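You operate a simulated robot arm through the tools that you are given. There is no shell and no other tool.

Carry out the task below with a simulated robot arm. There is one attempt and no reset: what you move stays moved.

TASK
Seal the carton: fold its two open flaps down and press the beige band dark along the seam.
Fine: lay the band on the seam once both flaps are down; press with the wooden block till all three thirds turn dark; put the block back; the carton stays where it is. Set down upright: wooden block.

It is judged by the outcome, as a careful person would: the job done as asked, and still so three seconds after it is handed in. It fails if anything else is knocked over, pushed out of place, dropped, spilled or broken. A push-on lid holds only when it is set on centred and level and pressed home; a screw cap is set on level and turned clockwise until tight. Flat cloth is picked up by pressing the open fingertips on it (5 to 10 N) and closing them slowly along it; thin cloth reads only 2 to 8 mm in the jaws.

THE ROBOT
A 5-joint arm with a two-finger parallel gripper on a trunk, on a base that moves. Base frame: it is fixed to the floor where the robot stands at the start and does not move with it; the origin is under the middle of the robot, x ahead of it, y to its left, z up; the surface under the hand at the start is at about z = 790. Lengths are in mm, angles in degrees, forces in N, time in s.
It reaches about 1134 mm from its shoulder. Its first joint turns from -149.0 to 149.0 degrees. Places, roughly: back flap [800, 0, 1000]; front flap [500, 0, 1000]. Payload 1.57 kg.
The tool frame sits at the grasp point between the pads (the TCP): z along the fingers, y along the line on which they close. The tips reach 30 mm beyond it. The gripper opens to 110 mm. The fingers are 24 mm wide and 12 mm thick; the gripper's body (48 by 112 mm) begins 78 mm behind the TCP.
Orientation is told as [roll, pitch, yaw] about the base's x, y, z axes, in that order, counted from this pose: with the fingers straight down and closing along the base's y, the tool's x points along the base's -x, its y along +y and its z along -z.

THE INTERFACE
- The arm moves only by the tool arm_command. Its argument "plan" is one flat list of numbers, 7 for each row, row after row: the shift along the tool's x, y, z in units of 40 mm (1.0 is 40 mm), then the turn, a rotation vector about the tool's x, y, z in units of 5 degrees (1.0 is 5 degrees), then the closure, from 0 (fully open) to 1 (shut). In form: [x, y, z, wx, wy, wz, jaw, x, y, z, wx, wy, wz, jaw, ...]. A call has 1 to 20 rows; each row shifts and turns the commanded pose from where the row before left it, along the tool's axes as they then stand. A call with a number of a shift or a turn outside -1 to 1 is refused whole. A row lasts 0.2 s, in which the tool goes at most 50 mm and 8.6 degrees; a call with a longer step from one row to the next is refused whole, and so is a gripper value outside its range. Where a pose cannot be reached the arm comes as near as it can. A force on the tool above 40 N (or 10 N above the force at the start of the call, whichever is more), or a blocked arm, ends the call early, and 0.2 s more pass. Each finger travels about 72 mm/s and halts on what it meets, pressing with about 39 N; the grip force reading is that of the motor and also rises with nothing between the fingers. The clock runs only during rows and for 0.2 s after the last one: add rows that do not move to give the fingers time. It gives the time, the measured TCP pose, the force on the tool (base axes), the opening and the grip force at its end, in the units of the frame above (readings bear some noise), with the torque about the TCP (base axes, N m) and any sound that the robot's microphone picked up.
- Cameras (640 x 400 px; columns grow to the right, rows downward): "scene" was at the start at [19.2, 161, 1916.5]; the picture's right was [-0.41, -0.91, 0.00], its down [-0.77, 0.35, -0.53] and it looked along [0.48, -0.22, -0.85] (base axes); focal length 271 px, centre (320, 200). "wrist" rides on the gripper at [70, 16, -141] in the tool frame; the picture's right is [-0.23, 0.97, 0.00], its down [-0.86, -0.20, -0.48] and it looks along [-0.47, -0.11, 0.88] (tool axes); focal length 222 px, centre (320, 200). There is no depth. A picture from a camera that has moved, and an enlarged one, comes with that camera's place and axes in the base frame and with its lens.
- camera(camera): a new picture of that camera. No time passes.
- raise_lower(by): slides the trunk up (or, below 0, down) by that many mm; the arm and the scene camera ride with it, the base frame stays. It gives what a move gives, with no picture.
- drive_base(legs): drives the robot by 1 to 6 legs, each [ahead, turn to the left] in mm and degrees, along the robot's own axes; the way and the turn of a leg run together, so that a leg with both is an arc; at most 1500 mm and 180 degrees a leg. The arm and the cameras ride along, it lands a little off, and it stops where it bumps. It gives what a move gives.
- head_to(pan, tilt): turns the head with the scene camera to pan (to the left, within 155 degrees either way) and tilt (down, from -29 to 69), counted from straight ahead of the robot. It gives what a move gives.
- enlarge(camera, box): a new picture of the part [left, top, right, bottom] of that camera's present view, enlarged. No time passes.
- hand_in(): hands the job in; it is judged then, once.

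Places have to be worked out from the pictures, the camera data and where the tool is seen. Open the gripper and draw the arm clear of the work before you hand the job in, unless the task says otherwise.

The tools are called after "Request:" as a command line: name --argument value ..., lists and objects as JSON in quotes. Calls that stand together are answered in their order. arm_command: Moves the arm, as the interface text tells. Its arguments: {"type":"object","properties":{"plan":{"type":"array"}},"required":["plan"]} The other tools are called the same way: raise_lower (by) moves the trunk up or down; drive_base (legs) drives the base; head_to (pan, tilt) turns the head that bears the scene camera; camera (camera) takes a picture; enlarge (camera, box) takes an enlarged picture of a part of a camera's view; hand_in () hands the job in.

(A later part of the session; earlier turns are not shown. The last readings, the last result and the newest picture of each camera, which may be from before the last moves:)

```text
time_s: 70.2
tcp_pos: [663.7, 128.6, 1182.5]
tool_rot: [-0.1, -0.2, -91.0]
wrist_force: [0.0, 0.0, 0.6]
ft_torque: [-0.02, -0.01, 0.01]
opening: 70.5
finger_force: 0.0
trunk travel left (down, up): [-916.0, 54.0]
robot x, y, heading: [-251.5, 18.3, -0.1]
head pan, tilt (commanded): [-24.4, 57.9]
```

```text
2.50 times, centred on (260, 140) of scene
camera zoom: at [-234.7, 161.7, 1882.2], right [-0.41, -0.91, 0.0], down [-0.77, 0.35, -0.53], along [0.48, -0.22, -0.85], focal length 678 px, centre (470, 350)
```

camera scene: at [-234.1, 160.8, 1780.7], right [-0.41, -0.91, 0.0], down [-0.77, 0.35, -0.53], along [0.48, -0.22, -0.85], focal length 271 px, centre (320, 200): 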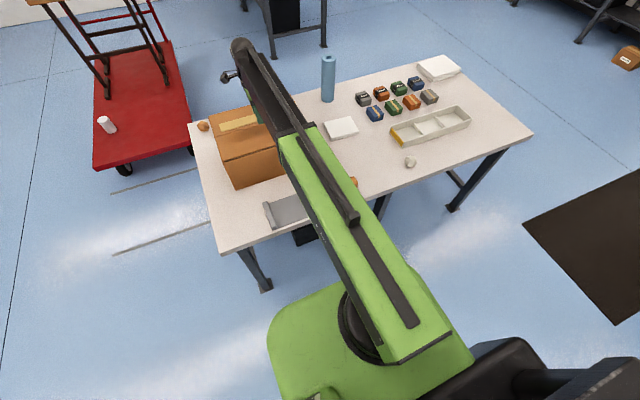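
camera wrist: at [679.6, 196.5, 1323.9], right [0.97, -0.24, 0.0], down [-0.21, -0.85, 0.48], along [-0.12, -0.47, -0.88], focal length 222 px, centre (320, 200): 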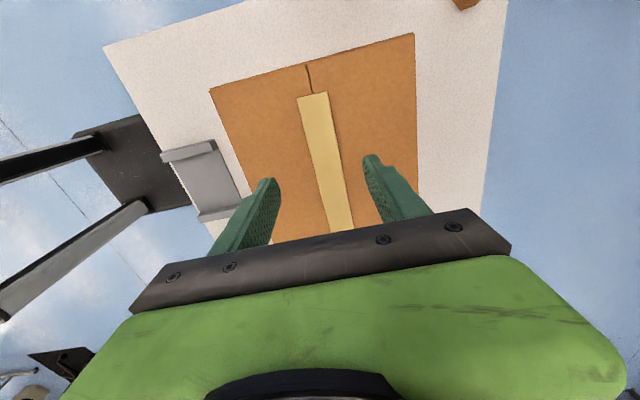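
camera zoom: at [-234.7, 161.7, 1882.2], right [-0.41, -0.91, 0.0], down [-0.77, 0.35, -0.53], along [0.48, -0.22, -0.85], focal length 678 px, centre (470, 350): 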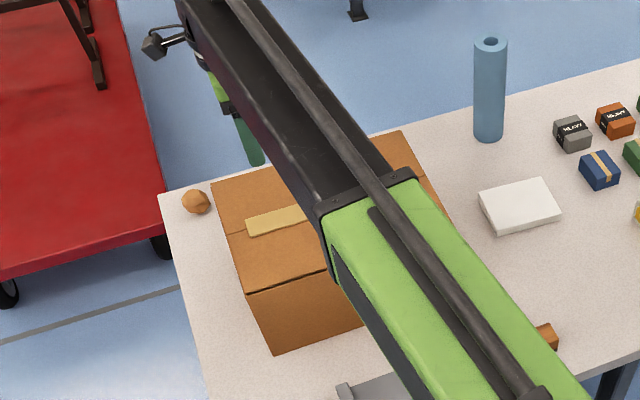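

Request:
enlarge --camera "wrist" --box '[200, 30, 430, 240]'

Request:
enlarge --camera "wrist" --box '[270, 50, 370, 120]'

```text
1.90 times, centred on (315, 135) of wrist
camera zoom: at [679.6, 196.5, 1323.9], right [0.97, -0.24, 0.0], down [-0.21, -0.85, 0.48], along [-0.12, -0.47, -0.88], focal length 423 px, centre (330, 324)
```

zoom: 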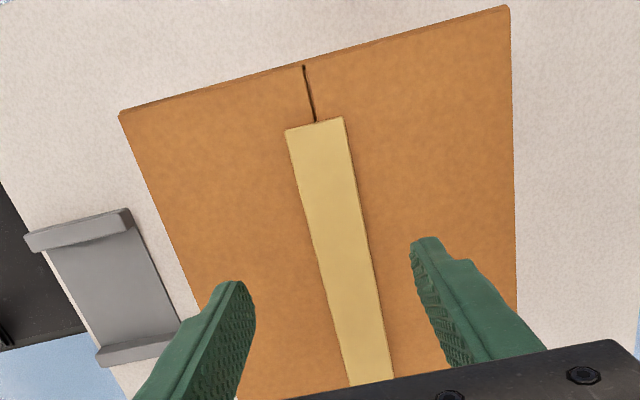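

```text
5.71 times, centred on (320, 85) of wrist
camera zoom: at [679.6, 196.5, 1323.9], right [0.97, -0.24, 0.0], down [-0.21, -0.85, 0.48], along [-0.12, -0.47, -0.88], focal length 1269 px, centre (320, 857)
```

zoom: 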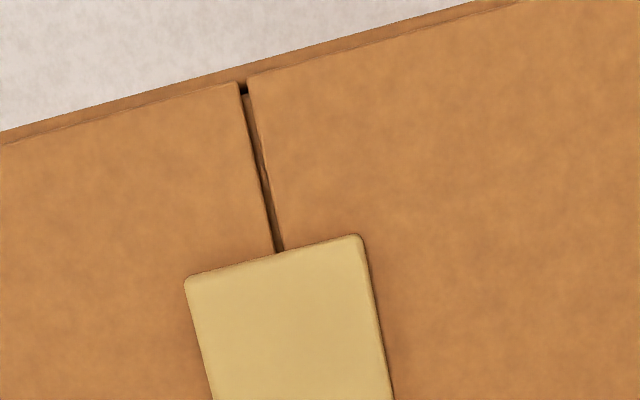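

The band lies on the seam, centred within about 2 mm at its left end. Now I move at height over to the block at about (334, -243) with the same hand yaw.

Request:
arm_command --plan '[-0.7256, -0.621, 0, 0, 0, 0, 0.3, -0.7256, -0.621, 0, 0, 0, 0, 0.3, -0.7256, -0.621, 0, 0, 0, 0, 0.3, -0.7256, -0.621, 0, 0, 0, 0, 0.3, -0.7256, -0.621, 0, 0, 0, 0, 0.3, -0.7256, -0.621, 0, 0, 0, 0, 0.3, -0.7256, -0.621, 0, 0, 0, 0, 0.3, -0.7256, -0.621, 0, 0, 0, 0, 0.3, -0.7256, -0.621, 0, 0, 0, 0, 0.3, -0.7256, -0.621, 0, 0, 0, 0, 0.3, -0.7256, -0.621, 0, 0, 0, 0, 0.3, -0.7256, -0.621, 0, 0, 0, 0, 0.3, -0.7256, -0.621, 0, 0, 0, 0, 0.3, 0, 0, 0, 0, 0, 0, 0.3]'

Request:
camera --camera "wrist"

Request:
camera --camera "scene"

```text
time_s: 73.2
tcp_pos: [331.7, -243.1, 1184.7]
tool_rot: [-0.1, -0.2, -91.0]
wrist_force: [0.8, 0.3, 0.1]
ft_torque: [-0.03, -0.01, 0.0]
opening: 77.2
finger_force: 0.0
trunk travel left (down, up): [-916.0, 54.0]
robot x, y, heading: [-251.5, 20.9, 0.2]
head pan, tilt (commanded): [-24.4, 57.9]
```

```text
taken
camera wrist: at [348.9, -175.2, 1323.9], right [0.97, -0.24, 0.0], down [-0.21, -0.85, 0.48], along [-0.12, -0.47, -0.88], focal length 222 px, centre (320, 200)
```

wrist: 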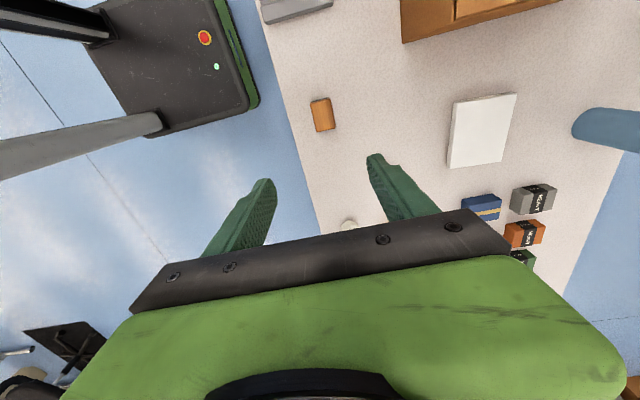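

```text
taken
camera scene: at [-234.3, 161.1, 1882.2], right [-0.41, -0.91, 0.0], down [-0.77, 0.35, -0.53], along [0.48, -0.22, -0.85], focal length 271 px, centre (320, 200)
```

scene: 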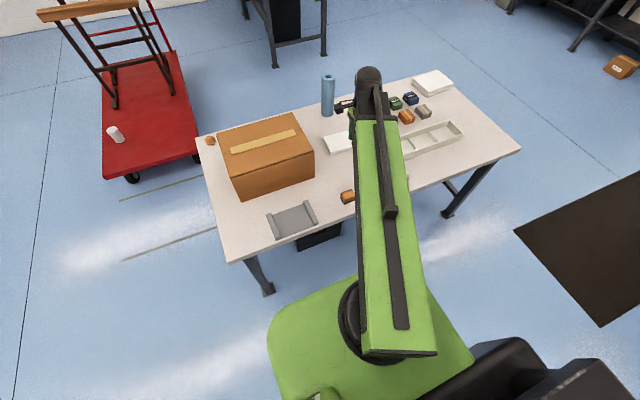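

Now the whole carton and band are visible in the scene camera, and the block in the wrist camera. I enlarge both.

Request:
enlarge --camera "scene" --box '[190, 90, 340, 220]'

Request:
enlarge --camera "wrist" --box '[290, 80, 370, 140]'

```text
3.08 times, centred on (265, 155) of scene
camera zoom: at [-234.3, 161.1, 1882.2], right [-0.41, -0.91, 0.0], down [-0.77, 0.35, -0.53], along [0.48, -0.22, -0.85], focal length 834 px, centre (489, 338)
```

zoom: 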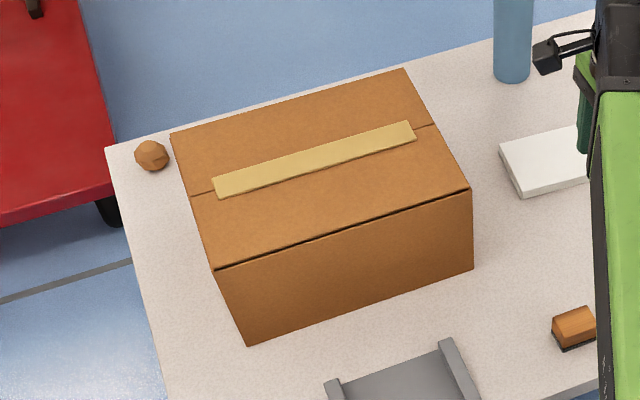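

```text
6.67 times, centred on (330, 110) of wrist
camera zoom: at [348.9, -175.2, 1323.9], right [0.97, -0.24, 0.0], down [-0.21, -0.85, 0.48], along [-0.12, -0.47, -0.88], focal length 1481 px, centre (253, 800)
```

zoom: 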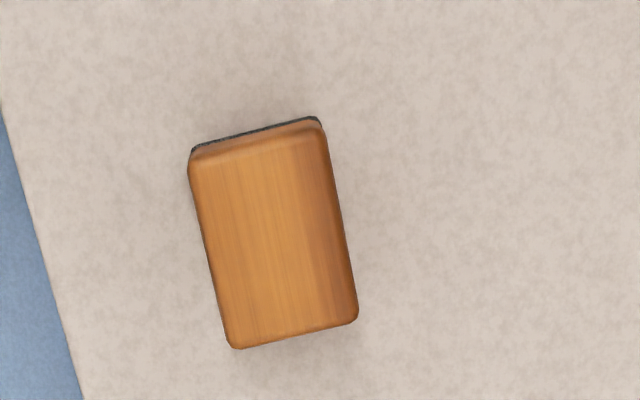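

Band is centred on the seam at both ends. The block in this near-overhead view is centred at about (338.5, -243), yaw about -2°. I shift x by +6.5 and lower to TCP z≈930 for a closer look.

Request:
arm_command --plan '[0, 0.16, 0, 0, 0, 0.15, 0.3, 0, 0, 0, 0, 0, 0, 0.3]'

Request:
raise_lower --by -250

Request:
camera --camera "wrist"

Request:
enlarge --camera "wrist" --box '[230, 60, 430, 220]'

```text
time_s: 73.8
tcp_pos: [339.3, -244.8, 1184.5]
tool_rot: [-0.1, -0.1, -91.7]
wrist_force: [0.0, 0.7, 1.1]
ft_torque: [0.01, -0.03, 0.0]
opening: 77.0
finger_force: 0.0
trunk travel left (down, up): [-916.0, 54.0]
robot x, y, heading: [-254.7, 18.5, 0.1]
head pan, tilt (commanded): [-24.4, 57.9]
```

```text
time_s: 76.4
tcp_pos: [340.1, -243.9, 933.8]
tool_rot: [-0.1, -0.2, -91.7]
wrist_force: [0.5, 1.1, -0.6]
ft_torque: [0.0, -0.01, 0.01]
opening: 77.0
finger_force: 0.1
trunk travel left (down, up): [-666.0, 304.0]
robot x, y, heading: [-252.9, 19.6, 0.1]
head pan, tilt (commanded): [-24.4, 57.9]
```

```text
taken
camera wrist: at [357.4, -175.9, 1074.1], right [0.97, -0.26, 0.0], down [-0.22, -0.85, 0.48], along [-0.12, -0.46, -0.88], focal length 222 px, centre (320, 200)
```

wrist: 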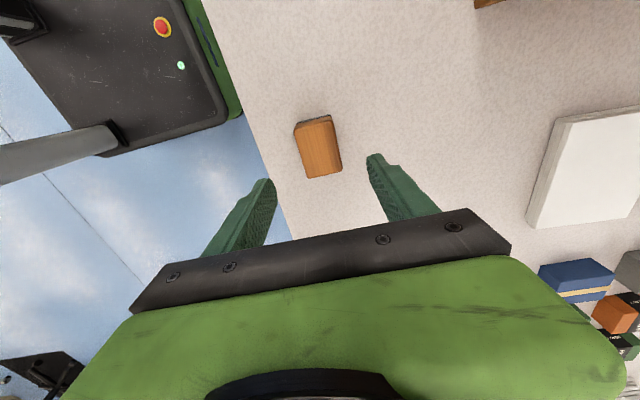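

```text
2.50 times, centred on (330, 140) of wrist
camera zoom: at [357.4, -175.9, 1074.1], right [0.97, -0.26, 0.0], down [-0.22, -0.85, 0.48], along [-0.12, -0.46, -0.88], focal length 555 px, centre (295, 350)
```

zoom: 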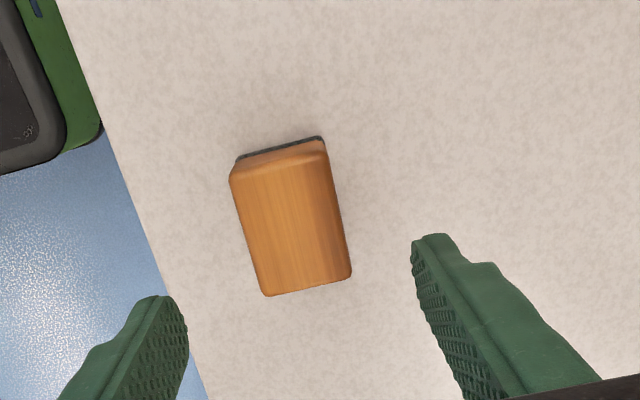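

The block is centred at (338.4, -244.5), top z≈828, aligned with the hand (TCP ≈ 339.5, -244). I lower to TCP z≈834 so the jaws straddle the wood above the dark pad.

Request:
raise_lower --by -80

Request:
camera --camera "wrist"

Request:
raise_lower --by -20

Request:
camera --camera "wrist"

```text
time_s: 77.6
tcp_pos: [339.6, -244.5, 852.9]
tool_rot: [0.0, -0.1, -91.7]
wrist_force: [-0.4, 0.5, -0.1]
ft_torque: [0.0, 0.02, 0.01]
opening: 77.1
finger_force: 0.1
trunk travel left (down, up): [-586.0, 384.0]
robot x, y, heading: [-255.0, 18.3, 0.1]
head pan, tilt (commanded): [-24.4, 57.9]
```

```text
taken
camera wrist: at [357.4, -175.9, 994.1], right [0.97, -0.26, 0.0], down [-0.22, -0.85, 0.48], along [-0.12, -0.46, -0.88], focal length 222 px, centre (320, 200)
```

wrist: 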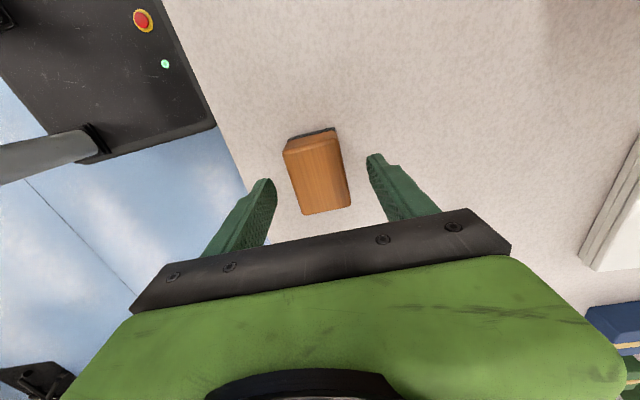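

```text
time_s: 78.2
tcp_pos: [340.8, -243.3, 832.7]
tool_rot: [-0.1, -0.2, -91.7]
wrist_force: [0.3, 0.3, -0.1]
ft_torque: [0.02, 0.0, -0.03]
opening: 76.8
finger_force: 0.1
trunk travel left (down, up): [-566.0, 404.0]
robot x, y, heading: [-255.0, 21.4, -0.0]
head pan, tilt (commanded): [-24.4, 57.9]
```

```text
taken
camera wrist: at [357.4, -175.9, 974.0], right [0.97, -0.26, 0.0], down [-0.22, -0.85, 0.48], along [-0.12, -0.46, -0.88], focal length 222 px, centre (320, 200)
```

wrist: 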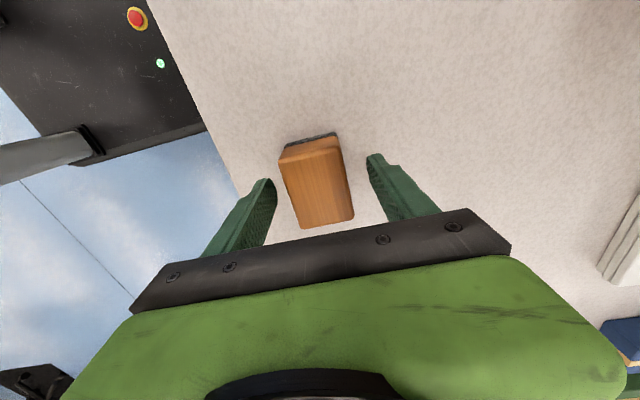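

The block sits between the fingers. I close slowly on it.

Request:
arm_command --plan '[0, 0, 0, 0, 0, 0, 0.42, 0, 0, 0, 0, 0, 0, 0.5, 0, 0, 0, 0, 0, 0, 0.56, 0, 0, 0, 0, 0, 0, 0.6, 0, 0, 0, 0, 0, 0, 0.63, 0, 0, 0, 0, 0, 0, 0.66, 0, 0, 0, 0, 0, 0, 0.7, 0, 0, 0, 0, 0, 0, 0.7]'

Request:
camera --camera "wrist"

```text
time_s: 80.0
tcp_pos: [341.1, -243.9, 833.3]
tool_rot: [-0.1, -0.1, -91.8]
wrist_force: [1.5, -0.6, 0.8]
ft_torque: [-0.06, 0.01, 0.0]
opening: 42.9
finger_force: 38.5
trunk travel left (down, up): [-566.0, 404.0]
robot x, y, heading: [-253.0, 17.7, -0.3]
head pan, tilt (commanded): [-24.4, 57.9]
```

```text
taken
camera wrist: at [357.4, -175.8, 974.1], right [0.97, -0.26, 0.0], down [-0.22, -0.85, 0.48], along [-0.12, -0.46, -0.88], focal length 222 px, centre (320, 200)
```

wrist: 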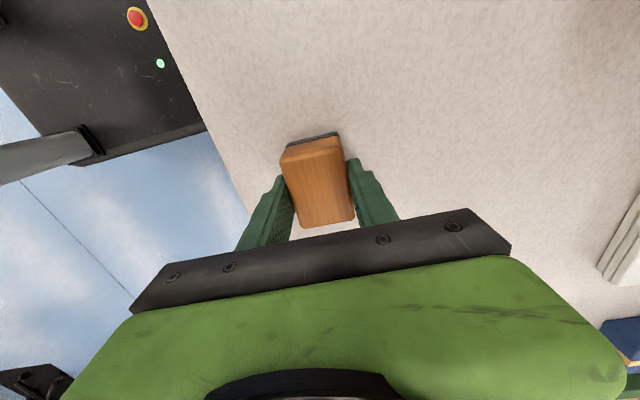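

The block is held at 42.9 mm, 38 N. I lift it 30 mm to check the hold, then raise to travel height.

Request:
raise_lower --by 30

Request:
camera --camera "wrist"

Request:
raise_lower --by 240

Request:
camera --camera "wrist"

```text
time_s: 80.8
tcp_pos: [340.3, -243.8, 862.4]
tool_rot: [-0.1, -0.1, -91.7]
wrist_force: [0.3, -0.2, 0.0]
ft_torque: [0.0, 0.03, 0.0]
opening: 43.1
finger_force: 39.0
trunk travel left (down, up): [-596.0, 374.0]
robot x, y, heading: [-255.4, 20.1, -0.3]
head pan, tilt (commanded): [-24.4, 57.9]
```

```text
taken
camera wrist: at [357.5, -175.9, 1004.0], right [0.97, -0.26, 0.0], down [-0.22, -0.85, 0.48], along [-0.12, -0.46, -0.88], focal length 222 px, centre (320, 200)
```

wrist: 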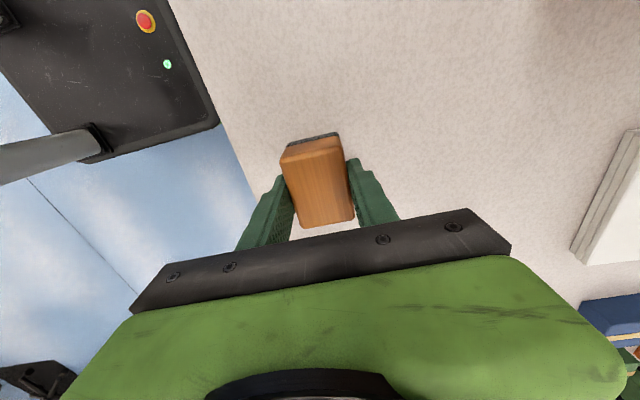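

```text
time_s: 83.3
tcp_pos: [340.0, -245.5, 1103.0]
tool_rot: [-0.1, -0.1, -91.8]
wrist_force: [-1.4, 1.1, -0.8]
ft_torque: [0.03, 0.0, 0.04]
opening: 42.8
finger_force: 39.3
trunk travel left (down, up): [-836.0, 134.0]
robot x, y, heading: [-249.0, 20.3, -0.2]
head pan, tilt (commanded): [-24.4, 57.9]
```

```text
taken
camera wrist: at [357.4, -175.9, 1244.0], right [0.97, -0.26, 0.0], down [-0.22, -0.85, 0.48], along [-0.12, -0.46, -0.88], focal length 222 px, centre (320, 200)
```

wrist: 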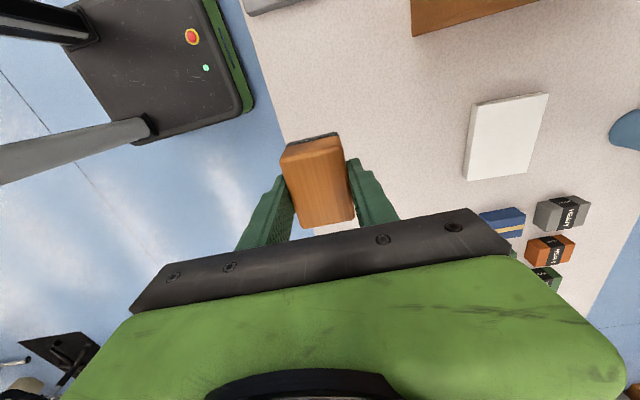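

The block is held firmly and level. I carry it above the right third of the band, near (660, -68), with its base at z≈1060.

Request:
arm_command --plan '[0, 0, 0, 0, 0, -0.14, 0.7, 0.505, 0.881, 0, 0, 0, 0, 0.7, 0.505, 0.881, 0, 0, 0, 0, 0.7, 0.505, 0.881, 0, 0, 0, 0, 0.7, 0.505, 0.881, 0, 0, 0, 0, 0.7, 0.505, 0.881, 0, 0, 0, 0, 0.7, 0.505, 0.881, 0, 0, 0, 0, 0.7, 0.505, 0.881, 0, 0, 0, 0, 0.7, 0.505, 0.881, 0, 0, 0, 0, 0.7, 0.505, 0.881, 0, 0, 0, 0, 0.7, 0, 0, 0, 0, 0, 0, 0.7]'

Request:
camera --camera "wrist"

Request:
camera --camera "scene"

```text
time_s: 85.7
tcp_pos: [659.9, -67.6, 1103.7]
tool_rot: [-0.1, -0.1, -91.1]
wrist_force: [-0.3, 0.2, -0.5]
ft_torque: [-0.02, 0.0, -0.02]
opening: 43.2
finger_force: 39.5
trunk travel left (down, up): [-836.0, 134.0]
robot x, y, heading: [-254.9, 20.5, 0.1]
head pan, tilt (commanded): [-24.4, 57.9]
```

```text
taken
camera wrist: at [676.1, 0.0, 1244.2], right [0.97, -0.25, 0.0], down [-0.21, -0.85, 0.48], along [-0.12, -0.46, -0.88], focal length 222 px, centre (320, 200)
```

wrist: 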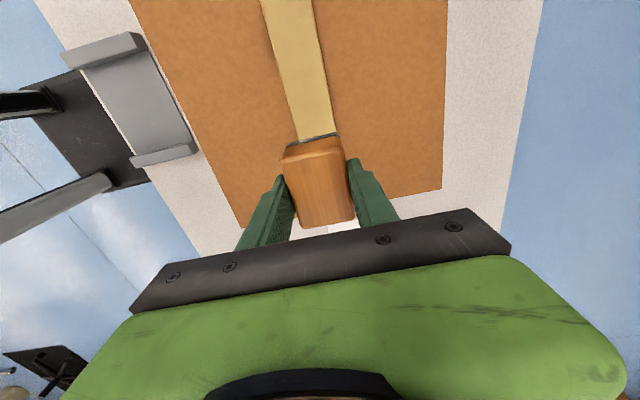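

```text
taken
camera scene: at [-235.1, 160.7, 1802.3], right [-0.41, -0.91, 0.0], down [-0.77, 0.35, -0.53], along [0.48, -0.22, -0.85], focal length 271 px, centre (320, 200)
```

scene: 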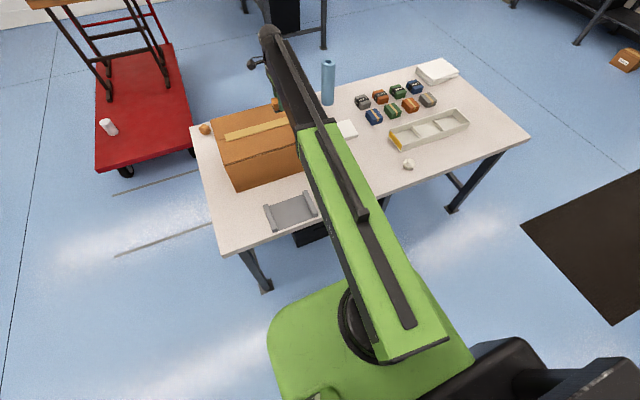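

The block is above the right third. I lower 62 mm, then in small steps to contact and press.

Request:
raise_lower --by -62

Request:
raise_lower --by -3

Request:
raise_lower --by -2

```text
time_s: 86.7
tcp_pos: [660.1, -69.0, 1041.7]
tool_rot: [-0.1, -0.1, -91.1]
wrist_force: [-0.3, 0.4, 0.0]
ft_torque: [0.03, 0.02, -0.01]
opening: 43.5
finger_force: 38.7
trunk travel left (down, up): [-774.0, 196.0]
robot x, y, heading: [-254.9, 16.5, -0.0]
head pan, tilt (commanded): [-24.4, 57.9]
```

```text
time_s: 87.2
tcp_pos: [660.0, -67.4, 1038.3]
tool_rot: [-0.1, -0.2, -91.0]
wrist_force: [-0.4, -1.1, -0.8]
ft_torque: [0.02, 0.03, -0.01]
opening: 43.0
finger_force: 38.7
trunk travel left (down, up): [-771.0, 199.0]
robot x, y, heading: [-255.4, 17.9, -0.1]
head pan, tilt (commanded): [-24.4, 57.9]
```

```text
time_s: 87.8
tcp_pos: [659.6, -68.4, 1035.8]
tool_rot: [-0.1, 0.0, -91.0]
wrist_force: [0.1, -1.2, 0.8]
ft_torque: [-0.02, 0.0, 0.0]
opening: 43.2
finger_force: 39.3
trunk travel left (down, up): [-769.0, 201.0]
robot x, y, heading: [-253.4, 21.2, 0.1]
head pan, tilt (commanded): [-24.4, 57.9]
```

Request:
raise_lower --by -1.5

Request:
raise_lower --by -1

```text
time_s: 88.3
tcp_pos: [660.4, -68.1, 1035.7]
tool_rot: [-0.1, -0.1, -91.1]
wrist_force: [3.9, -0.7, 14.3]
ft_torque: [0.03, -0.21, 0.0]
opening: 43.1
finger_force: 39.0
trunk travel left (down, up): [-768.0, 202.0]
robot x, y, heading: [-255.6, 20.7, -0.2]
head pan, tilt (commanded): [-24.4, 57.9]
```

```text
time_s: 88.8
tcp_pos: [658.4, -67.5, 1035.5]
tool_rot: [0.0, -0.2, -91.0]
wrist_force: [4.9, -1.4, 25.3]
ft_torque: [0.04, -0.31, -0.06]
opening: 43.1
finger_force: 39.0
trunk travel left (down, up): [-767.0, 203.0]
robot x, y, heading: [-253.5, 21.0, 0.2]
head pan, tilt (commanded): [-24.4, 57.9]
```

Pressing at 25 N. I hold a moment and look at the band's colour.

Request:
arm_command --plan '[0, 0, 0, 0, 0, 0, 0.7, 0, 0, 0, 0, 0, 0, 0.7, 0, 0, 0, 0, 0, 0, 0.7, 0, 0, 0, 0, 0, 0, 0.7, 0, 0, 0, 0, 0, 0, 0.7]'

Request:
camera --camera "wrist"

Request:
enlarge --camera "scene" --box '[190, 70, 340, 200]'

```text
time_s: 90.0
tcp_pos: [658.4, -68.5, 1035.4]
tool_rot: [0.1, -0.1, -91.0]
wrist_force: [-2.0, 0.1, 20.6]
ft_torque: [0.09, 0.05, 0.01]
opening: 43.1
finger_force: 39.2
trunk travel left (down, up): [-767.0, 203.0]
robot x, y, heading: [-257.4, 18.1, -0.2]
head pan, tilt (commanded): [-24.4, 57.9]
```

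```text
taken
camera wrist: at [673.9, 0.2, 1176.4], right [0.97, -0.24, 0.0], down [-0.22, -0.85, 0.48], along [-0.12, -0.47, -0.88], focal length 222 px, centre (320, 200)
```

wrist: 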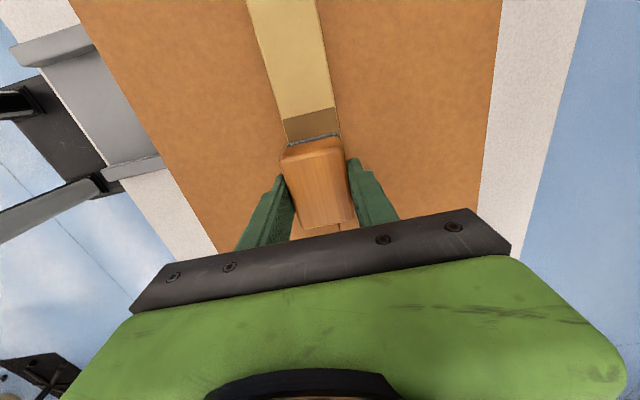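

```text
3.08 times, centred on (265, 135) of scene
camera zoom: at [-237.9, 161.1, 1732.8], right [-0.41, -0.91, 0.0], down [-0.77, 0.35, -0.53], along [0.49, -0.22, -0.85], focal length 834 px, centre (489, 400)
```

zoom: 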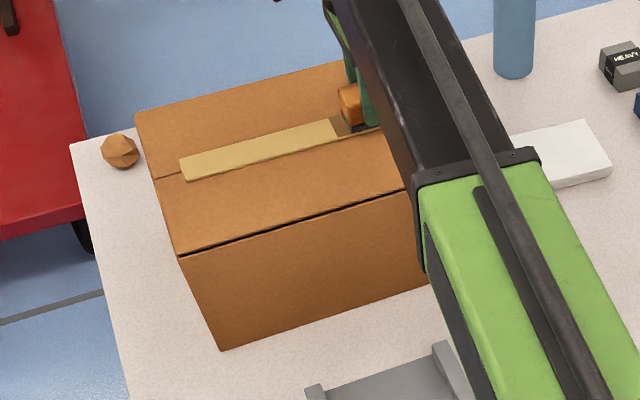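

The right third has turned dark. I lift 12 mm, check the band stays, and move on to the middle third.

Request:
raise_lower --by 12

Request:
arm_command --plan '[0.83, 0, 0, 0, 0, 0, 0.7, 0.83, 0, 0, 0, 0, 0, 0.7, 0.83, 0, 0, 0, 0, 0, 0.7, 0, 0, 0, 0, 0, 0, 0.7]'

Request:
camera --camera "wrist"

Request:
enlarge --camera "scene" --box '[190, 70, 340, 200]'

```text
time_s: 90.6
tcp_pos: [660.0, -68.4, 1045.2]
tool_rot: [-0.1, -0.1, -91.0]
wrist_force: [0.5, 0.3, -1.7]
ft_torque: [0.0, 0.04, 0.03]
opening: 43.3
finger_force: 38.8
trunk travel left (down, up): [-779.0, 191.0]
robot x, y, heading: [-255.7, 18.5, 0.1]
head pan, tilt (commanded): [-24.4, 57.9]
```

```text
time_s: 91.6
tcp_pos: [662.8, 32.6, 1045.3]
tool_rot: [-0.2, -0.1, -91.2]
wrist_force: [-0.2, -0.4, -0.3]
ft_torque: [0.01, -0.03, 0.0]
opening: 42.9
finger_force: 38.8
trunk travel left (down, up): [-779.0, 191.0]
robot x, y, heading: [-255.8, 19.9, 0.3]
head pan, tilt (commanded): [-24.4, 57.9]
```

```text
taken
camera wrist: at [679.0, 100.4, 1186.5], right [0.97, -0.25, 0.0], down [-0.21, -0.85, 0.48], along [-0.12, -0.46, -0.88], focal length 222 px, centre (320, 200)
```

wrist: 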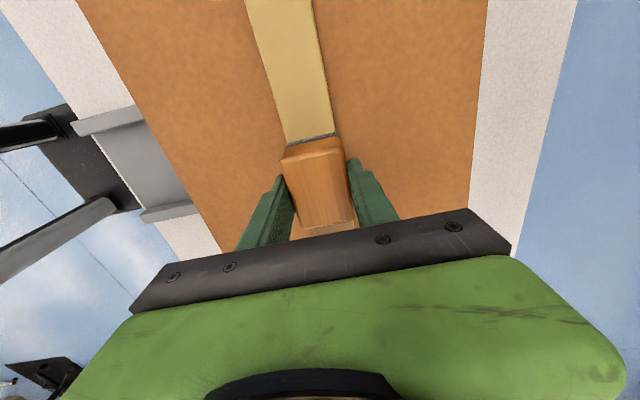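

```text
3.08 times, centred on (265, 135) of scene
camera zoom: at [-234.6, 160.8, 1744.8], right [-0.41, -0.91, 0.0], down [-0.77, 0.35, -0.53], along [0.48, -0.22, -0.85], focal length 834 px, centre (489, 400)
```

zoom: 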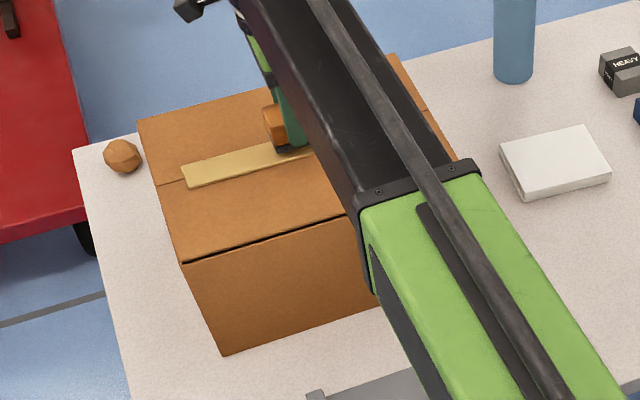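

The block is above the middle third. I lower to contact and press there.

Request:
raise_lower --by -9

Request:
raise_lower --by -1.5

Request:
raise_lower --by -1

```text
time_s: 92.2
tcp_pos: [661.9, 32.6, 1036.0]
tool_rot: [-0.1, 0.0, -91.0]
wrist_force: [-0.5, 0.2, -1.1]
ft_torque: [0.03, -0.01, 0.0]
opening: 43.0
finger_force: 39.2
trunk travel left (down, up): [-770.0, 200.0]
robot x, y, heading: [-254.6, 15.9, 0.2]
head pan, tilt (commanded): [-24.4, 57.9]
```

```text
time_s: 92.7
tcp_pos: [662.1, 31.0, 1035.7]
tool_rot: [0.0, -0.1, -91.0]
wrist_force: [3.2, 0.2, 9.3]
ft_torque: [-0.04, -0.14, -0.02]
opening: 42.9
finger_force: 38.7
trunk travel left (down, up): [-768.0, 202.0]
robot x, y, heading: [-252.0, 15.8, -0.1]
head pan, tilt (commanded): [-24.4, 57.9]
```

```text
time_s: 93.2
tcp_pos: [661.1, 31.8, 1036.4]
tool_rot: [0.0, -0.1, -91.1]
wrist_force: [6.1, 0.2, 19.3]
ft_torque: [-0.02, -0.23, 0.02]
opening: 43.2
finger_force: 39.4
trunk travel left (down, up): [-767.0, 203.0]
robot x, y, heading: [-252.4, 17.9, -0.3]
head pan, tilt (commanded): [-24.4, 57.9]
```

Request:
raise_lower --by -0.6

Request:
arm_command --plan '[0, 0, 0, 0, 0, 0, 0.7, 0, 0, 0, 0, 0, 0, 0.7, 0, 0, 0, 0, 0, 0, 0.7, 0, 0, 0, 0, 0, 0, 0.7, 0, 0, 0, 0, 0, 0, 0.7]'

Request:
camera --camera "wrist"

Request:
enlarge --camera "scene" --box '[190, 70, 340, 200]'

```text
time_s: 93.7
tcp_pos: [660.8, 31.5, 1035.8]
tool_rot: [0.0, -0.1, -91.1]
wrist_force: [5.1, 0.8, 24.7]
ft_torque: [-0.03, -0.23, 0.0]
opening: 43.4
finger_force: 38.9
trunk travel left (down, up): [-767.0, 203.0]
robot x, y, heading: [-254.5, 20.2, -0.1]
head pan, tilt (commanded): [-24.4, 57.9]
```

```text
time_s: 94.9
tcp_pos: [661.2, 31.9, 1034.6]
tool_rot: [0.0, -0.1, -91.0]
wrist_force: [-1.1, -0.2, 20.3]
ft_torque: [-0.03, 0.05, 0.02]
opening: 43.1
finger_force: 39.2
trunk travel left (down, up): [-767.0, 203.0]
robot x, y, heading: [-254.6, 20.0, 0.1]
head pan, tilt (commanded): [-24.4, 57.9]
```

```text
taken
camera wrist: at [676.7, 100.1, 1176.3], right [0.97, -0.24, 0.0], down [-0.22, -0.85, 0.48], along [-0.12, -0.46, -0.88], focal length 222 px, centre (320, 200)
```

wrist: 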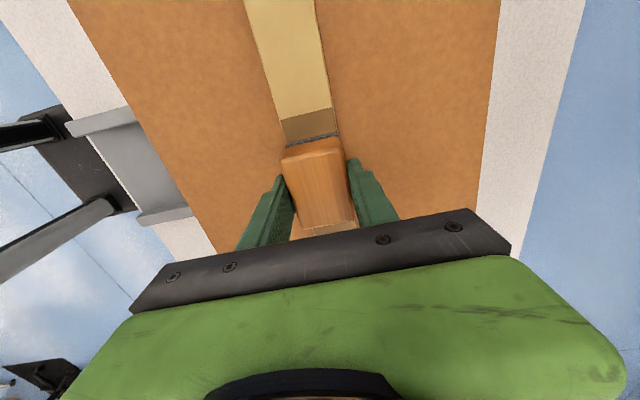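

```text
3.08 times, centred on (265, 135) of scene
camera zoom: at [-237.9, 160.8, 1732.7], right [-0.41, -0.91, 0.0], down [-0.77, 0.35, -0.53], along [0.49, -0.22, -0.85], focal length 834 px, centre (489, 400)
```

zoom: 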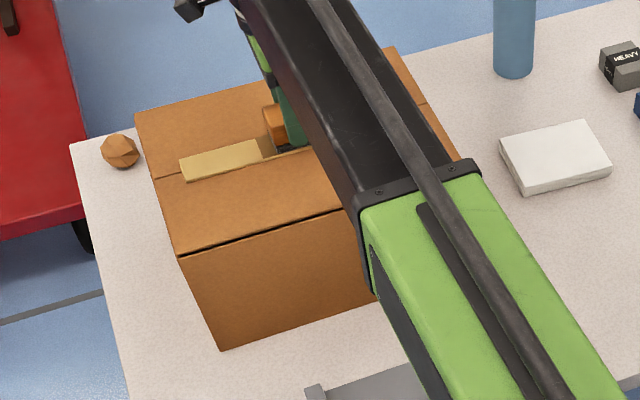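

The middle third is dark too. I lift 12 mm and go to the left third.

Request:
raise_lower --by 12

Request:
arm_command --plan '[0.83, 0, 0, 0, 0, 0, 0.7, 0.83, 0, 0, 0, 0, 0, 0.7, 0.83, 0, 0, 0, 0, 0, 0.7, 0, 0, 0, 0, 0, 0, 0.7]'

Request:
camera --camera "wrist"

```text
time_s: 95.5
tcp_pos: [663.3, 31.4, 1043.7]
tool_rot: [-0.1, -0.1, -90.9]
wrist_force: [-0.1, -0.7, -1.4]
ft_torque: [0.01, 0.03, 0.02]
opening: 43.3
finger_force: 38.4
trunk travel left (down, up): [-779.0, 191.0]
robot x, y, heading: [-250.9, 18.8, -0.3]
head pan, tilt (commanded): [-24.4, 57.9]
```

```text
time_s: 96.5
tcp_pos: [665.2, 130.9, 1046.3]
tool_rot: [-0.1, -0.1, -91.1]
wrist_force: [0.6, -0.4, -1.3]
ft_torque: [0.01, -0.01, -0.01]
opening: 42.9
finger_force: 39.1
trunk travel left (down, up): [-779.0, 191.0]
robot x, y, heading: [-254.7, 17.6, -0.2]
head pan, tilt (commanded): [-24.4, 57.9]
```

```text
taken
camera wrist: at [682.2, 199.2, 1186.4], right [0.97, -0.24, 0.0], down [-0.21, -0.85, 0.48], along [-0.12, -0.46, -0.88], focal length 222 px, centre (320, 200)
```

wrist: 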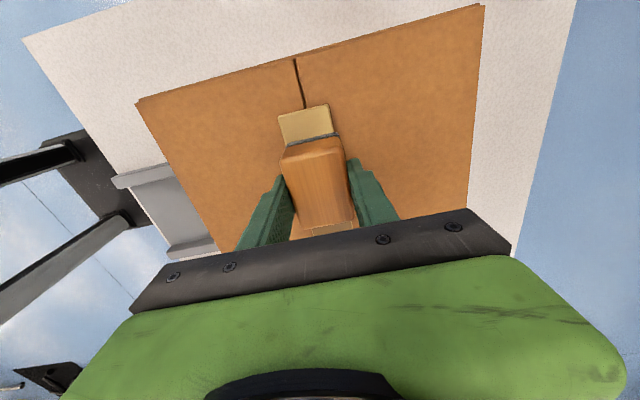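

The block is over the left third. A 1 mm correction in x, then I lower and press.

Request:
arm_command --plan '[0, -0.03, 0, 0, 0, 0, 0.7, 0, 0, 0, 0, 0, 0, 0.7]'

Request:
raise_lower --by -9

Request:
raise_lower --by -1.5

Request:
raise_lower --by -1

```text
time_s: 97.1
tcp_pos: [663.6, 131.3, 1045.1]
tool_rot: [-0.1, -0.1, -91.0]
wrist_force: [0.1, 0.1, -0.7]
ft_torque: [0.02, 0.0, 0.03]
opening: 43.0
finger_force: 38.9
trunk travel left (down, up): [-779.0, 191.0]
robot x, y, heading: [-252.7, 21.6, -0.1]
head pan, tilt (commanded): [-24.4, 57.9]
```

```text
time_s: 97.7
tcp_pos: [663.8, 130.9, 1036.9]
tool_rot: [-0.1, -0.1, -91.0]
wrist_force: [0.0, 0.1, -0.4]
ft_torque: [-0.03, -0.06, 0.01]
opening: 43.1
finger_force: 38.1
trunk travel left (down, up): [-770.0, 200.0]
robot x, y, heading: [-253.4, 15.5, -0.0]
head pan, tilt (commanded): [-24.4, 57.9]
```

```text
time_s: 98.2
tcp_pos: [662.9, 131.7, 1036.7]
tool_rot: [0.0, -0.1, -91.0]
wrist_force: [2.9, -0.1, 8.6]
ft_torque: [-0.03, -0.13, -0.01]
opening: 43.3
finger_force: 38.9
trunk travel left (down, up): [-768.0, 202.0]
robot x, y, heading: [-252.5, 16.5, 0.2]
head pan, tilt (commanded): [-24.4, 57.9]
```

```text
time_s: 98.7
tcp_pos: [662.9, 131.2, 1035.4]
tool_rot: [0.0, -0.1, -91.0]
wrist_force: [4.8, 0.2, 16.7]
ft_torque: [-0.01, -0.2, 0.02]
opening: 43.3
finger_force: 39.1
trunk travel left (down, up): [-767.0, 203.0]
robot x, y, heading: [-256.3, 15.1, 0.2]
head pan, tilt (commanded): [-24.4, 57.9]
```

Request:
raise_lower --by -1

Request:
arm_command --plan '[0, 0, 0, 0, 0, 0, 0.7, 0, 0, 0, 0, 0, 0, 0.7, 0, 0, 0, 0, 0, 0, 0.7, 0, 0, 0, 0, 0, 0, 0.7, 0, 0, 0, 0, 0, 0, 0.7]'

Request:
camera --camera "wrist"

Request:
enlarge --camera "scene" --box '[190, 70, 340, 200]'

```text
time_s: 99.2
tcp_pos: [660.8, 130.3, 1035.0]
tool_rot: [0.0, 0.0, -91.0]
wrist_force: [5.4, 0.7, 27.2]
ft_torque: [-0.07, -0.22, 0.01]
opening: 43.2
finger_force: 38.9
trunk travel left (down, up): [-766.0, 204.0]
robot x, y, heading: [-254.2, 18.4, -0.3]
head pan, tilt (commanded): [-24.4, 57.9]
```

```text
time_s: 100.4
tcp_pos: [661.2, 131.6, 1035.5]
tool_rot: [0.0, -0.2, -91.0]
wrist_force: [-1.6, 0.6, 22.2]
ft_torque: [-0.1, 0.04, 0.05]
opening: 43.0
finger_force: 39.5
trunk travel left (down, up): [-766.0, 204.0]
robot x, y, heading: [-255.0, 21.2, -0.1]
head pan, tilt (commanded): [-24.4, 57.9]
```

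```text
taken
camera wrist: at [677.8, 199.3, 1176.0], right [0.97, -0.24, 0.0], down [-0.22, -0.85, 0.48], along [-0.12, -0.46, -0.88], focal length 222 px, centre (320, 200)
```

wrist: 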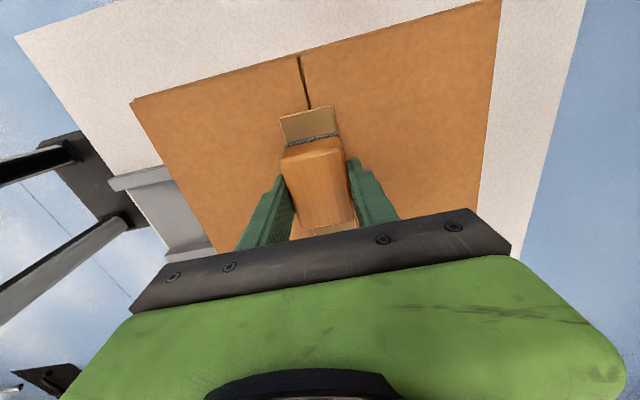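

```text
3.08 times, centred on (265, 135) of scene
camera zoom: at [-238.2, 160.4, 1732.2], right [-0.41, -0.91, 0.0], down [-0.77, 0.35, -0.53], along [0.49, -0.22, -0.85], focal length 834 px, centre (489, 400)
```

zoom: 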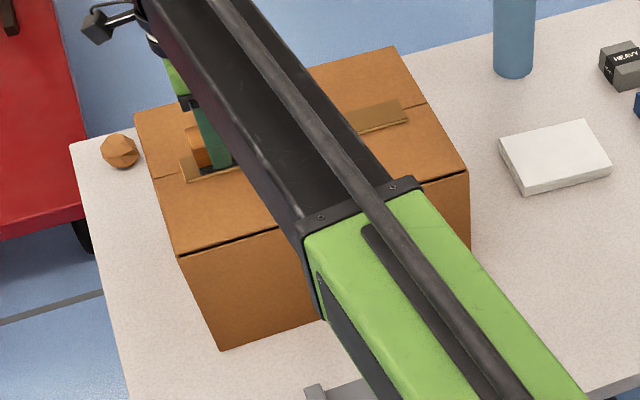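

All three thirds look dark. I raise the block 75 mm and carry it back above its place at (340, -244).

Request:
raise_lower --by 75

Request:
arm_command --plan '[-0.7329, -0.6094, 0, 0, 0, 0, 0.7, -0.7329, -0.6094, 0, 0, 0, 0, 0.7, -0.7329, -0.6094, 0, 0, 0, 0, 0.7, -0.7329, -0.6094, 0, 0, 0, 0, 0.7, -0.7329, -0.6094, 0, 0, 0, 0, 0.7, -0.7329, -0.6094, 0, 0, 0, 0, 0.7, -0.7329, -0.6094, 0, 0, 0, 0, 0.7, -0.7329, -0.6094, 0, 0, 0, 0, 0.7, -0.7329, -0.6094, 0, 0, 0, 0, 0.7, -0.7329, -0.6094, 0, 0, 0, 0, 0.7, -0.7329, -0.6094, 0, 0, 0, 0, 0.7, -0.7329, -0.6094, 0, 0, 0, 0, 0.7, -0.7329, -0.6094, 0, 0, 0, 0, 0.7, 0, 0, 0, 0, 0, 0.14, 0.7, 0, 0, 0, 0, 0, 0, 0.7]'

Request:
enlarge --camera "scene" --box '[190, 80, 340, 210]'

Request:
camera --camera "wrist"

```text
time_s: 101.5
tcp_pos: [664.0, 131.7, 1107.5]
tool_rot: [0.0, -0.1, -90.9]
wrist_force: [0.6, 0.7, -0.2]
ft_torque: [0.01, 0.0, 0.0]
opening: 43.2
finger_force: 39.3
trunk travel left (down, up): [-841.0, 129.0]
robot x, y, heading: [-254.4, 16.9, -0.0]
head pan, tilt (commanded): [-24.4, 57.9]
```

```text
time_s: 104.7
tcp_pos: [339.4, -243.9, 1107.9]
tool_rot: [0.0, -0.2, -91.8]
wrist_force: [0.1, -0.6, -1.3]
ft_torque: [-0.01, -0.03, -0.01]
opening: 43.1
finger_force: 39.3
trunk travel left (down, up): [-841.0, 129.0]
robot x, y, heading: [-250.1, 20.2, -0.1]
head pan, tilt (commanded): [-24.4, 57.9]
```

```text
3.08 times, centred on (265, 145) of scene
camera zoom: at [-234.9, 160.7, 1807.2], right [-0.41, -0.91, 0.0], down [-0.77, 0.35, -0.53], along [0.48, -0.22, -0.85], focal length 834 px, centre (489, 369)
```

zoom: 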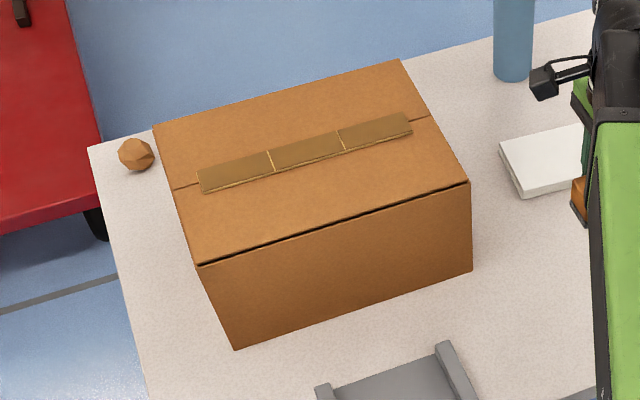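

```text
taken
camera wrist: at [356.2, -176.1, 1249.0], right [0.97, -0.26, 0.0], down [-0.22, -0.85, 0.48], along [-0.12, -0.46, -0.88], focal length 222 px, centre (320, 200)
```

wrist: 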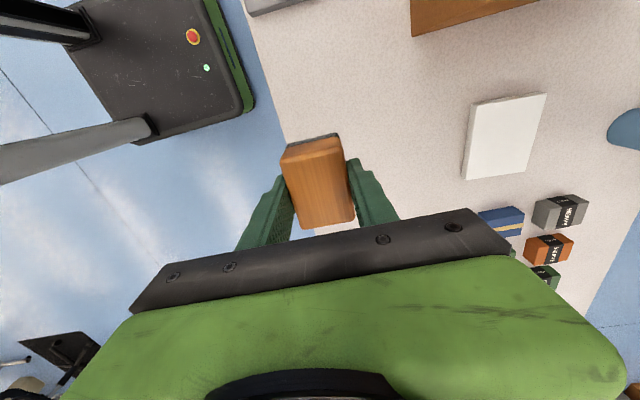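

All three thirds are dark and the carton looks unmoved. I correct x by 1.2 mm and lower the block toward the table, with the last millimetres in small steps.

Request:
arm_command --plan '[0, 0.03, 0, 0, 0, 0, 0.7, 0, 0, 0, 0, 0, 0, 0.7]'

Request:
raise_lower --by -268

Request:
raise_lower --by -4

Request:
raise_lower --by -2

```text
time_s: 105.3
tcp_pos: [340.2, -245.0, 1107.0]
tool_rot: [-0.1, -0.1, -91.6]
wrist_force: [0.0, 0.0, -0.3]
ft_torque: [0.0, 0.02, -0.01]
opening: 43.2
finger_force: 39.0
trunk travel left (down, up): [-841.0, 129.0]
robot x, y, heading: [-252.2, 18.3, 0.1]
head pan, tilt (commanded): [-24.4, 57.9]
```

```text
time_s: 108.0
tcp_pos: [340.6, -243.5, 840.6]
tool_rot: [-0.1, -0.1, -91.7]
wrist_force: [0.5, 1.0, -0.3]
ft_torque: [0.02, -0.02, 0.02]
opening: 43.4
finger_force: 38.7
trunk travel left (down, up): [-573.0, 397.0]
robot x, y, heading: [-258.8, 21.5, -0.2]
head pan, tilt (commanded): [-24.4, 57.9]
```

```text
time_s: 108.6
tcp_pos: [341.5, -244.6, 835.9]
tool_rot: [-0.1, -0.1, -91.7]
wrist_force: [-0.2, 0.3, -0.7]
ft_torque: [-0.02, 0.01, -0.01]
opening: 43.1
finger_force: 38.4
trunk travel left (down, up): [-569.0, 401.0]
robot x, y, heading: [-251.7, 21.1, -0.0]
head pan, tilt (commanded): [-24.4, 57.9]
```

```text
time_s: 109.1
tcp_pos: [340.4, -244.5, 833.8]
tool_rot: [-0.1, -0.1, -91.8]
wrist_force: [-0.4, -0.3, -1.0]
ft_torque: [0.02, 0.0, -0.03]
opening: 43.1
finger_force: 38.7
trunk travel left (down, up): [-567.0, 403.0]
robot x, y, heading: [-250.7, 18.9, 0.3]
head pan, tilt (commanded): [-24.4, 57.9]
```

Request:
raise_lower --by -1

Request:
raise_lower --by -0.6

```text
time_s: 109.6
tcp_pos: [339.9, -244.0, 833.4]
tool_rot: [-0.1, -0.1, -91.7]
wrist_force: [-0.3, -0.1, -0.4]
ft_torque: [0.0, 0.0, 0.0]
opening: 42.8
finger_force: 38.5
trunk travel left (down, up): [-566.0, 404.0]
robot x, y, heading: [-252.3, 19.3, -0.1]
head pan, tilt (commanded): [-24.4, 57.9]
```

```text
time_s: 110.1
tcp_pos: [340.9, -244.2, 832.8]
tool_rot: [0.0, -0.1, -91.7]
wrist_force: [1.5, -0.5, 3.8]
ft_torque: [-0.04, -0.13, 0.0]
opening: 42.9
finger_force: 39.3
trunk travel left (down, up): [-566.0, 404.0]
robot x, y, heading: [-252.7, 20.1, 0.1]
head pan, tilt (commanded): [-24.4, 57.9]
```

The block touches the table (4 N). I open the jaws slowly.

Request:
arm_command --plan '[0, 0, 0, 0, 0, 0, 0.61, 0, 0, 0, 0, 0, 0, 0.59, 0, 0, 0, 0, 0, 0, 0.55, 0, 0, 0, 0, 0, 0, 0.48, 0, 0, 0, 0, 0, 0, 0.38, 0, 0, 0, 0, 0, 0, 0.3, 0, 0, 0, 0, 0, 0, 0.3]'

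Request:
camera --camera "wrist"

Request:
raise_lower --by 100

Request:
enlarge --camera "wrist" --box '[230, 60, 430, 220]'

```text
time_s: 111.7
tcp_pos: [340.3, -244.4, 831.9]
tool_rot: [-0.1, -0.1, -91.6]
wrist_force: [-0.4, -0.5, 0.2]
ft_torque: [-0.04, 0.0, 0.01]
opening: 77.0
finger_force: 0.1
trunk travel left (down, up): [-566.0, 404.0]
robot x, y, heading: [-252.7, 16.8, 0.1]
head pan, tilt (commanded): [-24.4, 57.9]
```

```text
taken
camera wrist: at [357.8, -175.4, 973.4], right [0.97, -0.26, 0.0], down [-0.22, -0.85, 0.48], along [-0.12, -0.46, -0.88], focal length 222 px, centre (320, 200)
```

wrist: 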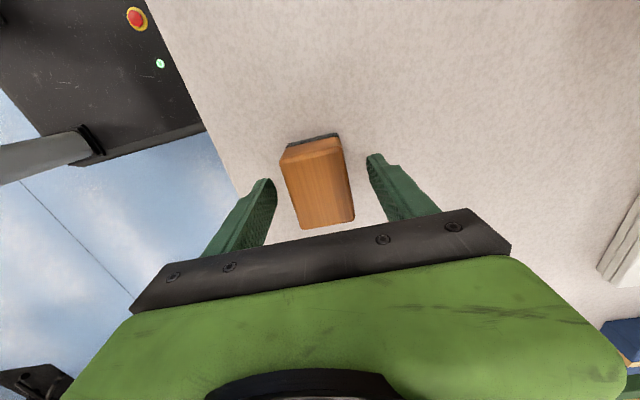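

```text
time_s: 113.0
tcp_pos: [340.2, -243.8, 932.3]
tool_rot: [-0.2, -0.1, -91.7]
wrist_force: [-1.2, -0.8, -0.1]
ft_torque: [0.01, 0.0, -0.02]
opening: 77.0
finger_force: 0.1
trunk travel left (down, up): [-666.0, 304.0]
robot x, y, heading: [-257.7, 20.6, 0.3]
head pan, tilt (commanded): [-24.4, 57.9]
```

```text
2.50 times, centred on (330, 140) of wrist
camera zoom: at [357.8, -175.4, 1073.3], right [0.97, -0.26, 0.0], down [-0.22, -0.85, 0.48], along [-0.12, -0.46, -0.88], focal length 555 px, centre (295, 350)
```

zoom: 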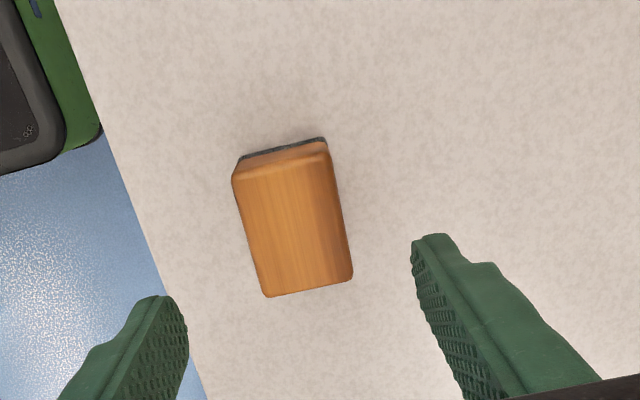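

The block stands upright on its original spot. I raise the arm, open the jaws fully, back the robot off, and take final pictures.

Request:
raise_lower --by 250

Request:
arm_command --plan '[0, 0, 0, 0, 0, 0, 0, 0, 0, 0, 0, 0, 0, 0, 0, 0, 0, 0, 0, 0, 0]'

Request:
drive_base --legs '[[-200, 0]]'

Request:
camera --camera "scene"

Request:
camera --camera "wrist"

```text
time_s: 115.6
tcp_pos: [340.6, -243.2, 1183.0]
tool_rot: [-0.1, -0.1, -91.7]
wrist_force: [0.4, 1.2, 0.1]
ft_torque: [-0.01, -0.01, -0.02]
opening: 76.9
finger_force: 0.0
trunk travel left (down, up): [-916.0, 54.0]
robot x, y, heading: [-255.0, 16.4, -0.1]
head pan, tilt (commanded): [-24.4, 57.9]
```

```text
time_s: 116.4
tcp_pos: [339.4, -244.0, 1182.1]
tool_rot: [0.0, -0.1, -91.6]
wrist_force: [0.8, 0.3, -0.2]
ft_torque: [-0.02, 0.0, 0.01]
opening: 109.9
finger_force: 0.0
trunk travel left (down, up): [-916.0, 54.0]
robot x, y, heading: [-251.7, 19.6, -0.0]
head pan, tilt (commanded): [-24.4, 57.9]
```

```text
time_s: 118.0
tcp_pos: [129.3, -243.6, 1183.4]
tool_rot: [0.0, -0.1, -91.8]
wrist_force: [-0.6, -0.2, -0.4]
ft_torque: [-0.01, -0.02, 0.0]
opening: 110.0
finger_force: 0.0
trunk travel left (down, up): [-916.0, 54.0]
robot x, y, heading: [-463.0, 17.6, 0.1]
head pan, tilt (commanded): [-24.4, 57.9]
```

```text
taken
camera scene: at [-445.7, 160.7, 1881.6], right [-0.41, -0.91, 0.0], down [-0.77, 0.35, -0.53], along [0.49, -0.22, -0.85], focal length 271 px, centre (320, 200)
```

scene: 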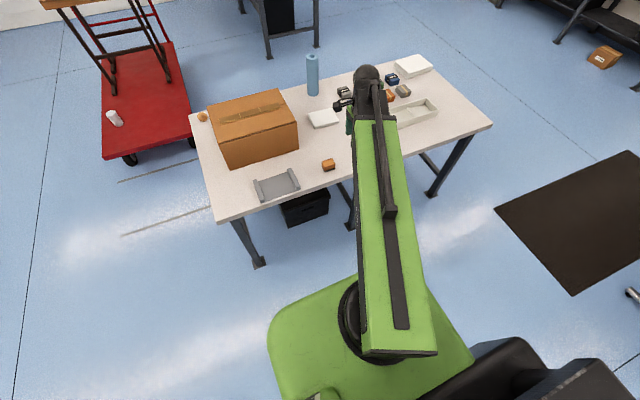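

```text
taken
camera wrist: at [147.5, -175.7, 1324.2], right [0.97, -0.26, 0.0], down [-0.23, -0.85, 0.48], along [-0.12, -0.46, -0.88], focal length 222 px, centre (320, 200)
```

wrist: 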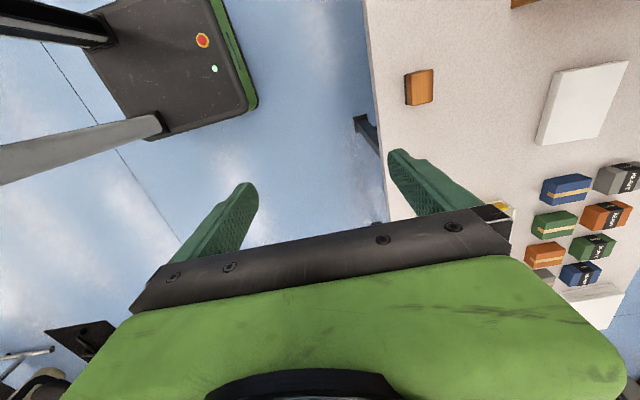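

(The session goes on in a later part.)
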